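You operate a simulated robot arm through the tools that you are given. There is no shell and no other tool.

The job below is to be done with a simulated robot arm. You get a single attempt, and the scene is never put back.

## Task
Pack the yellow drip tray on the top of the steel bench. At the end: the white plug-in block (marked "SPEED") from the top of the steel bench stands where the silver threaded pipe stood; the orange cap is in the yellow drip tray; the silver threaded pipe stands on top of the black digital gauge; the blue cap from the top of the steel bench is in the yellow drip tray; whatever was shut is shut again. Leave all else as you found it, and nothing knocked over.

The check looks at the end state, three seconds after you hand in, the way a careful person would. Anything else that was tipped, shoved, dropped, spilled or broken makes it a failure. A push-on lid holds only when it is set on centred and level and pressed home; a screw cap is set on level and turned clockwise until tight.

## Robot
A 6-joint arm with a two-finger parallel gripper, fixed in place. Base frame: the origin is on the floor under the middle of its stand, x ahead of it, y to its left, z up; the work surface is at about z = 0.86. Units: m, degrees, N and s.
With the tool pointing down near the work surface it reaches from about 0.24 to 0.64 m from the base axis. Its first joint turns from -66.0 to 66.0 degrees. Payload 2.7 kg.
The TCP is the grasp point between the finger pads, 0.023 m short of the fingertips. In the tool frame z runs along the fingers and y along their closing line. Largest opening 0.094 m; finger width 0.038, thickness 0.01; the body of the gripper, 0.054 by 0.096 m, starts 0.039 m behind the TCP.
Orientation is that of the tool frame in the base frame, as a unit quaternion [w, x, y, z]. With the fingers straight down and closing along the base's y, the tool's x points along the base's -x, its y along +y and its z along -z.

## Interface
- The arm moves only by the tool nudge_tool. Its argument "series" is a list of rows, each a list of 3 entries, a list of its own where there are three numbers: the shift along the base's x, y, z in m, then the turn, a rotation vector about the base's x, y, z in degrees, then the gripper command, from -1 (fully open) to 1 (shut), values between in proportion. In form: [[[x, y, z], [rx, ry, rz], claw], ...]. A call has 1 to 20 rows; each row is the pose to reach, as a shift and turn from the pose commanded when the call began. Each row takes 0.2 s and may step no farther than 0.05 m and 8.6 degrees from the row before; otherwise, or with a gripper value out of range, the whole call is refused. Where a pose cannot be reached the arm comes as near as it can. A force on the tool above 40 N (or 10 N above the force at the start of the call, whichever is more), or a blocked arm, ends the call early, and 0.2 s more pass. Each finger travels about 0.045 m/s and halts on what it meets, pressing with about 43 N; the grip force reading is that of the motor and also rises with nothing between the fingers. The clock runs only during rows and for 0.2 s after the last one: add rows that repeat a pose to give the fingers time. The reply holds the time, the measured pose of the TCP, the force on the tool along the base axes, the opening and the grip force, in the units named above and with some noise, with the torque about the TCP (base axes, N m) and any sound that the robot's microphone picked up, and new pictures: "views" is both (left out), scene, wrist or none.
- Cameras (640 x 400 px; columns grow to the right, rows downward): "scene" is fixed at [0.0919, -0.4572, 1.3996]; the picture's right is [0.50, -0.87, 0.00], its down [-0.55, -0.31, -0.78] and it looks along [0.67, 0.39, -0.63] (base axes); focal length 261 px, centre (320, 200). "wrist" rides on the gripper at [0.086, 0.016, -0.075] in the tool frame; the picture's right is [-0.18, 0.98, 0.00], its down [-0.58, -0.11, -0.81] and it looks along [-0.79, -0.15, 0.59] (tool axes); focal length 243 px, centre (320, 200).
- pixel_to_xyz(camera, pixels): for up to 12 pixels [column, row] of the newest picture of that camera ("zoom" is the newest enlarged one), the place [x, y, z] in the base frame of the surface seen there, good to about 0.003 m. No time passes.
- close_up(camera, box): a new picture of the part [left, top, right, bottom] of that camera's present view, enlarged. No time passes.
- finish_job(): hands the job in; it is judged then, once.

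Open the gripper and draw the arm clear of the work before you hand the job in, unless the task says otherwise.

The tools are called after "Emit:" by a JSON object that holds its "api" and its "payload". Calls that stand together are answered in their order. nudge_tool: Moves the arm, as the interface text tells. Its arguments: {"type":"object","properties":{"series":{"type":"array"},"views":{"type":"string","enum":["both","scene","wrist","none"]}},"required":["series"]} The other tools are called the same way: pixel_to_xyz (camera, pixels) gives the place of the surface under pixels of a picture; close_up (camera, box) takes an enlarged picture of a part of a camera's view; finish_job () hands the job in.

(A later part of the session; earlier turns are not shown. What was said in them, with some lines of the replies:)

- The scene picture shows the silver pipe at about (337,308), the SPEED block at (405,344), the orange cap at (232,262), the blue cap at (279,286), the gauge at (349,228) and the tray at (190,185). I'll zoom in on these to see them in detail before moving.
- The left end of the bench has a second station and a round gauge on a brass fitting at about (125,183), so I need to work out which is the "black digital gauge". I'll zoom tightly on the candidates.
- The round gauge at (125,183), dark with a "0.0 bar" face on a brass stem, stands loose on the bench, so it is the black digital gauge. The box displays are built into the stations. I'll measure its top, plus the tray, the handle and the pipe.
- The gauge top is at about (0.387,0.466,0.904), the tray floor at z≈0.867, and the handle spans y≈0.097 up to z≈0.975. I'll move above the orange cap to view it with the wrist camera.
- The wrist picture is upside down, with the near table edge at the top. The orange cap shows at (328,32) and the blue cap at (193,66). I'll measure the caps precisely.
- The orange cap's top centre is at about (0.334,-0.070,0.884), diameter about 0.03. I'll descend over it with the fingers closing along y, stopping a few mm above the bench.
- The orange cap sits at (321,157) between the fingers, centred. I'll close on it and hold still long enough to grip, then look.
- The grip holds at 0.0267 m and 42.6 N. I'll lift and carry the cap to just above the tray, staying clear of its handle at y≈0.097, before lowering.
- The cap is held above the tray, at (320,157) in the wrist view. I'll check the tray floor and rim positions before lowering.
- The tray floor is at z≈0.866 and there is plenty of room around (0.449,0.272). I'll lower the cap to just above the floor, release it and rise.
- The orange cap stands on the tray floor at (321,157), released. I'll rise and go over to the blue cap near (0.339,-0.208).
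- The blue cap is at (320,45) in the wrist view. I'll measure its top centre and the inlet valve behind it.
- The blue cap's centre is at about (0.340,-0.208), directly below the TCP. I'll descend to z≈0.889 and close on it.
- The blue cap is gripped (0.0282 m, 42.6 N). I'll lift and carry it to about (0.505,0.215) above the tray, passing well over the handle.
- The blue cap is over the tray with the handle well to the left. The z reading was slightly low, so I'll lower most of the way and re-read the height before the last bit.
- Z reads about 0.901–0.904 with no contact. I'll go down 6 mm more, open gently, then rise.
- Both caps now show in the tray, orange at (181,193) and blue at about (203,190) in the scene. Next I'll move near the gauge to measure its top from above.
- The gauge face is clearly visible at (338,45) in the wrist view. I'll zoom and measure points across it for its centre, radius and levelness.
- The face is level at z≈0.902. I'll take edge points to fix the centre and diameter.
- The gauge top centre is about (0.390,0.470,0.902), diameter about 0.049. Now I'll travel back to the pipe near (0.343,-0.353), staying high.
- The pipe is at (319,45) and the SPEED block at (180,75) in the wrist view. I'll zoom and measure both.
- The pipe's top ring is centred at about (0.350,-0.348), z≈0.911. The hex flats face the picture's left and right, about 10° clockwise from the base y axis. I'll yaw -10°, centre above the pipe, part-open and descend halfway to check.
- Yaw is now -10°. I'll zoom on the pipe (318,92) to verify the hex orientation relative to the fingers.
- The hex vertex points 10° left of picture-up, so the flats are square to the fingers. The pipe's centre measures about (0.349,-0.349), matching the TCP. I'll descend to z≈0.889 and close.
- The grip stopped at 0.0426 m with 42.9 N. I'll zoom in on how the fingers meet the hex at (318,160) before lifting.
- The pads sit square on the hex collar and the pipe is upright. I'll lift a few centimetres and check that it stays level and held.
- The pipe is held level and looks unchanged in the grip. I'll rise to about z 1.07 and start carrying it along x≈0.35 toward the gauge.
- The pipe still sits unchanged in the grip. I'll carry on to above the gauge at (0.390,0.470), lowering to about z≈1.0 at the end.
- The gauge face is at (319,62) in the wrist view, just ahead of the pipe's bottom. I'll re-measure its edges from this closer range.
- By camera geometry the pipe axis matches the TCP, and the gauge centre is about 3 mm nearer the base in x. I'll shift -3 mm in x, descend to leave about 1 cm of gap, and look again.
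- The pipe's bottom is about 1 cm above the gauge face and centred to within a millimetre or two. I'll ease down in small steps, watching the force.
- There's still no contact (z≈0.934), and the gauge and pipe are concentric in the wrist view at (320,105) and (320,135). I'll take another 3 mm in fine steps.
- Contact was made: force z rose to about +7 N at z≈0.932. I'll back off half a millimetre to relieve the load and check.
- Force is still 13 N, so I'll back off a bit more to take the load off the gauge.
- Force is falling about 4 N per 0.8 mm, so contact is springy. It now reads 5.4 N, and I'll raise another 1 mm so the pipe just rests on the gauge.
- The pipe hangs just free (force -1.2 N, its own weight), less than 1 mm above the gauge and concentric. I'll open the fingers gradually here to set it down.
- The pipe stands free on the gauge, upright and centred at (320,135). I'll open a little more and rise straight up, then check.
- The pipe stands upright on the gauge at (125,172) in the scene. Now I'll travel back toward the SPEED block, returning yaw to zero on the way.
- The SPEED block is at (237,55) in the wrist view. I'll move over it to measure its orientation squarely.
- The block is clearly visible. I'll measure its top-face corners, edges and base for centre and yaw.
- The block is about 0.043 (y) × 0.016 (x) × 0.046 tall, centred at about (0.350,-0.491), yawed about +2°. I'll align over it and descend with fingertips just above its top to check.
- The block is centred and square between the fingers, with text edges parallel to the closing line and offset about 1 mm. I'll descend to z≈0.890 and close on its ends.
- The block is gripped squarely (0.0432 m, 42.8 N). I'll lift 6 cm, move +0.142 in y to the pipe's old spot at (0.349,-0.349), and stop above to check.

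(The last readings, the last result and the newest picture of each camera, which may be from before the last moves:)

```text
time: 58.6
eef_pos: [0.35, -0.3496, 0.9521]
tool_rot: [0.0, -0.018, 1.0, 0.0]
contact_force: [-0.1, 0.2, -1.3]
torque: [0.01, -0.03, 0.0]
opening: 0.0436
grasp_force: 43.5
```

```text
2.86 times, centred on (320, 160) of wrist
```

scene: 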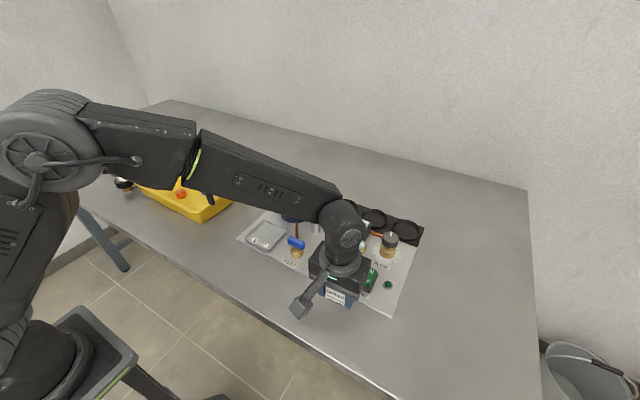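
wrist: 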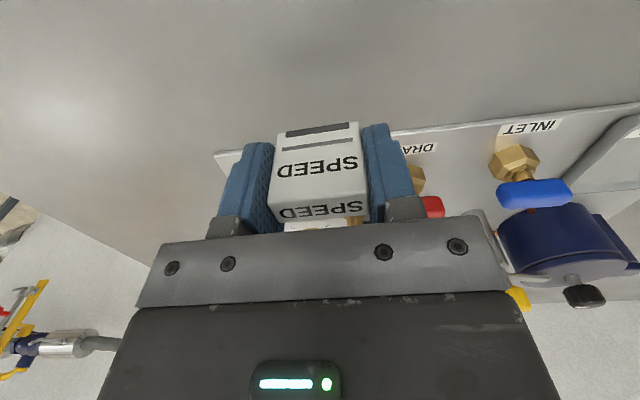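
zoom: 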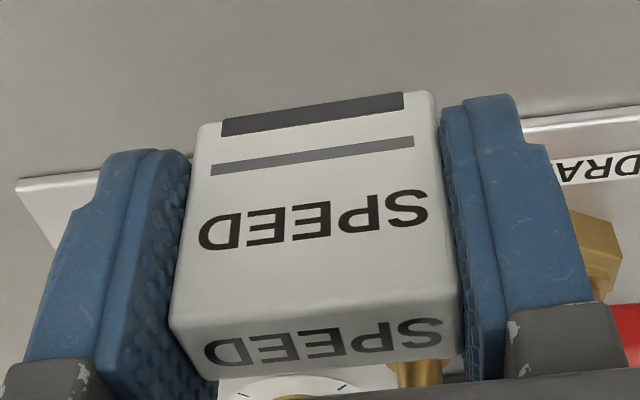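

The block hangs upright and unchanged in the grip over (0.350,-0.3495). I'll lower it to within about 1 mm of the bench, reading the force.

Emit:
{"api": "nudge_tool", "payload": {"series": [[[-0.001, 0.0, -0.02], [0, 0, 0], 0.5], [[-0.001, 0.0, -0.04], [0, 0, 0], 0.5], [[-0.001, 0.0, -0.053], [0, 0, 0], 0.5], [[-0.001, 0.0, -0.0575], [0, 0, 0], 0.5], [[-0.001, 0.0, -0.059], [0, 0, 0], 0.5], [[-0.001, 0.0, -0.059], [0, 0, 0], 0.5]], "views": "both"}}

Emit:
{"api": "close_up", "payload": {"camera": "wrist", "box": [220, 90, 420, 230]}}

```text
time: 60.0
eef_pos: [0.3495, -0.3492, 0.8915]
tool_rot: [0.0, -0.017, 1.0, 0.001]
contact_force: [0.0, -0.4, -0.8]
torque: [-0.01, 0.01, 0.02]
opening: 0.0432
grasp_force: 43.1
```

scene: 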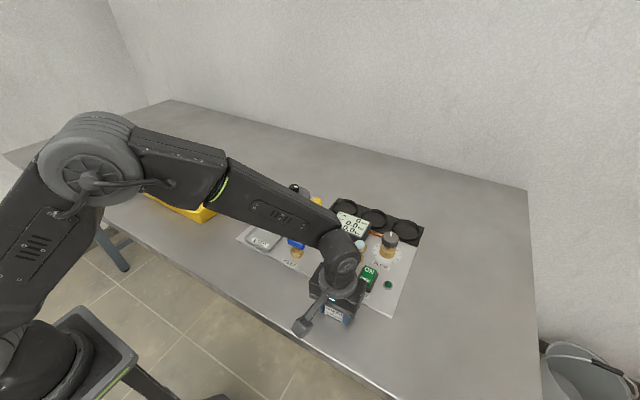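
wrist: 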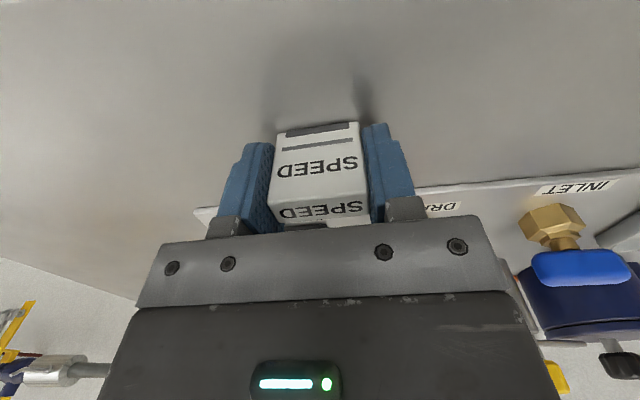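

```text
2.86 times, centred on (320, 160) of wrist
```

zoom: 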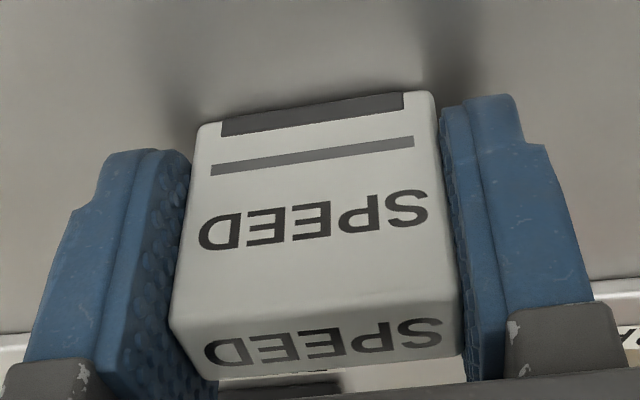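

The block is about 1 mm off the bench with no contact load. I'll lower the last 0.8 mm and open gently.

Emit:
{"api": "nudge_tool", "payload": {"series": [[[0, 0, -0.0008], [0, 0, 0], 0.5], [[0, 0, -0.0008], [0, 0, 0], 0.2], [[0, 0, -0.0008], [0, 0, 0], 0.1], [[0, 0, -0.0008], [0, 0, 0], 0.05], [[0, 0, -0.0008], [0, 0, 0], 0.0], [[0, 0, -0.0008], [0, 0, 0], -0.15], [[0, 0, -0.0008], [0, 0, 0], -0.3], [[0, 0, -0.0008], [0, 0, 0], -0.3]], "views": "wrist"}}

Emit:
{"api": "close_up", "payload": {"camera": "wrist", "box": [220, 90, 420, 230]}}

```text
time: 61.8
eef_pos: [0.3479, -0.3499, 0.892]
tool_rot: [0.001, -0.017, 1.0, 0.0]
contact_force: [0.1, -0.2, -0.3]
torque: [0.02, 0.01, 0.0]
opening: 0.0611
grasp_force: 0.0
```

wrist: 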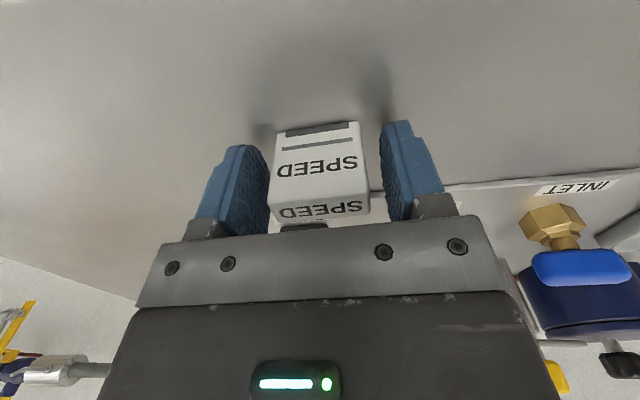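

```text
2.86 times, centred on (320, 160) of wrist
```

zoom: 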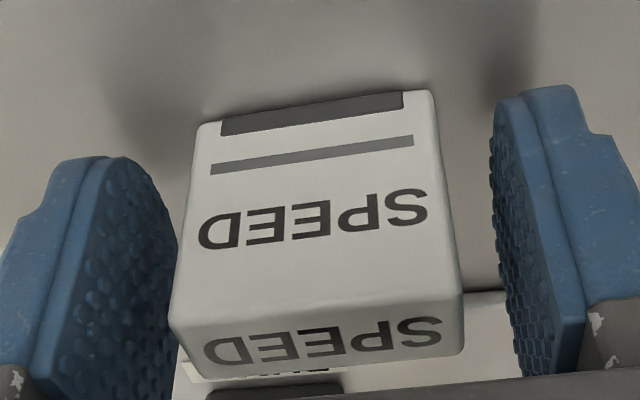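

The block stands upright on its own with the fingers clear on both sides. I'll rise straight up and then back off toward the middle of the bench at height.

Emit:
{"api": "nudge_tool", "payload": {"series": [[[0, 0, 0.02], [0, 0, 0], -0.4], [[0, 0, 0.05], [0, 0, 0], -0.4], [[0, 0, 0.09], [0, 0, 0], -0.4], [[0, 0, 0.13], [0, 0, 0], -0.4], [[0, 0, 0.17], [0, 0, 0], -0.6], [[0, 0, 0.21], [0, 0, 0], -0.8], [[0.01, 0.03, 0.245], [0, 0, 0], -1], [[0.02, 0.06, 0.28], [0, 0, 0], -1], [[0.03, 0.1, 0.3], [0, 0, 0], -1], [[0.04, 0.14, 0.32], [0, 0, 0], -1], [[0.05, 0.18, 0.33], [0, 0, -1], -1], [[0.06, 0.22, 0.335], [0, 0, -2], -1], [[0.065, 0.26, 0.335], [0, 0, -2], -1], [[0.065, 0.26, 0.335], [0, 0, -2], -1]], "views": "both"}}

Emit:
{"api": "close_up", "payload": {"camera": "scene", "box": [220, 180, 440, 370]}}

Emit:
{"api": "close_up", "payload": {"camera": "scene", "box": [20, 100, 260, 240]}}

Emit:
{"api": "close_up", "payload": {"camera": "scene", "box": [90, 140, 160, 210]}}

Emit:
{"api": "pixel_to_xyz", "payload": {"camera": "scene", "pixels": [[337, 303], [335, 312], [125, 168], [123, 187], [181, 193], [203, 190], [328, 300], [348, 307]]}}

```text
time: 64.8
eef_pos: [0.4118, -0.0879, 1.2261]
tool_rot: [0.002, 0.0, 1.0, 0.001]
contact_force: [0.4, -0.1, 0.6]
torque: [0.01, 0.01, 0.0]
opening: 0.0942
grasp_force: 0.1
```

scene: 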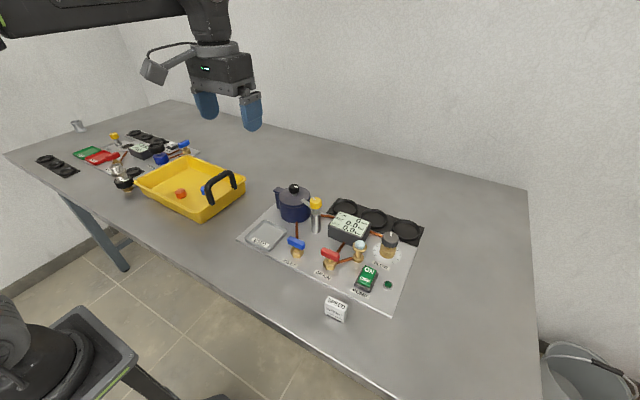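
wrist: 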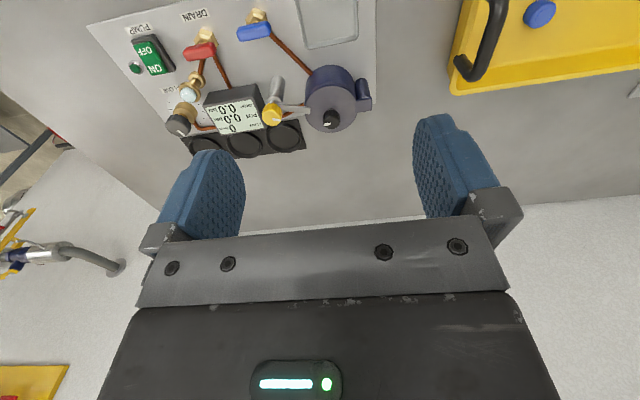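

```text
2.11 times, centred on (330, 275) of scene
```

zoom: 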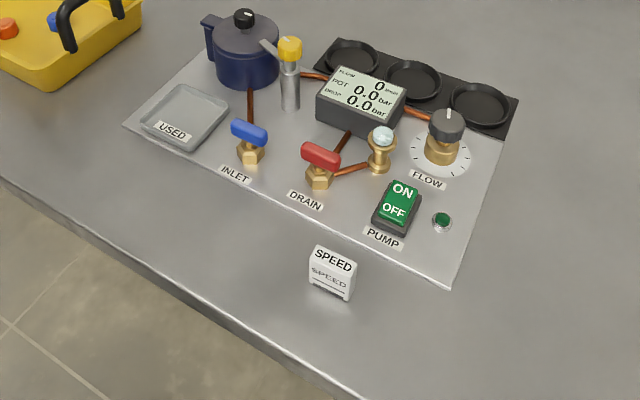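

```text
2.67 times, centred on (140, 170) of scene
```

zoom: 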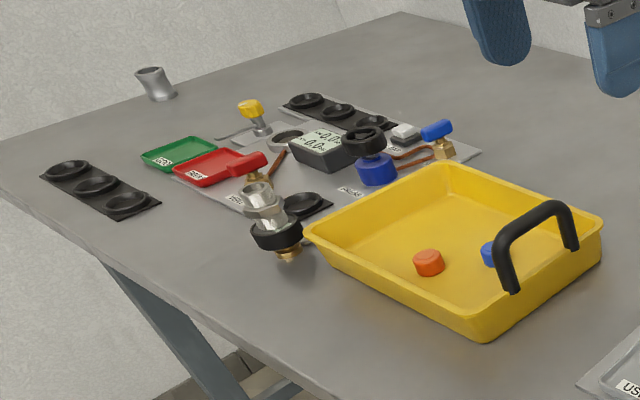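

```text
5.71 times, centred on (125, 175) of scene
```

zoom: 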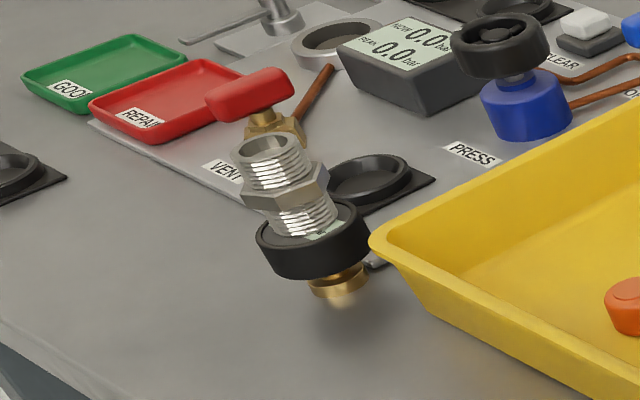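

```text
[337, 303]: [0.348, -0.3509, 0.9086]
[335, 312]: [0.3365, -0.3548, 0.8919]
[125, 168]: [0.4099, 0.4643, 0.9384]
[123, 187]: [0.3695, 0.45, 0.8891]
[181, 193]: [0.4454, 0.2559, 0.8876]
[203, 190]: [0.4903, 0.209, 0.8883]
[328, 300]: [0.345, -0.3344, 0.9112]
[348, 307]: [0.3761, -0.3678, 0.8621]
```

The final pictures show everything in place:
- **SPEED block:** it stands at the pipe's old spot, about (0.349,-0.350).
- **Pipe:** it stands upright on the round gauge.
- **Caps:** both are in the tray.

Nothing was opened, nothing else moved, and the arm is clear with the gripper open, so I'm handing in.

Emit:
{"api": "finish_job", "payload": {}}

```text
The job is handed in.
```

The job is handed in, and the last pictures before hand-in matched what you asked for:

- **Orange and blue caps:** both stand on the floor of the yellow drip tray.
- **Silver threaded pipe:** it stands upright on top of the black digital gauge. I took this to be the loose round one with the brass stem, since the box displays are fixed to the stations.
- **SPEED block:** it stands upright where the pipe was, within a few millimetres.
- **Everything else:** I opened nothing, so there was nothing to shut again. I saw nothing knocked over or out of place.

When I set the pipe down, it pressed on the gauge with up to about 13 N. I backed off before letting go, and the gauge stayed upright and looked in place. The gripper is open and the arm is clear of the bench.
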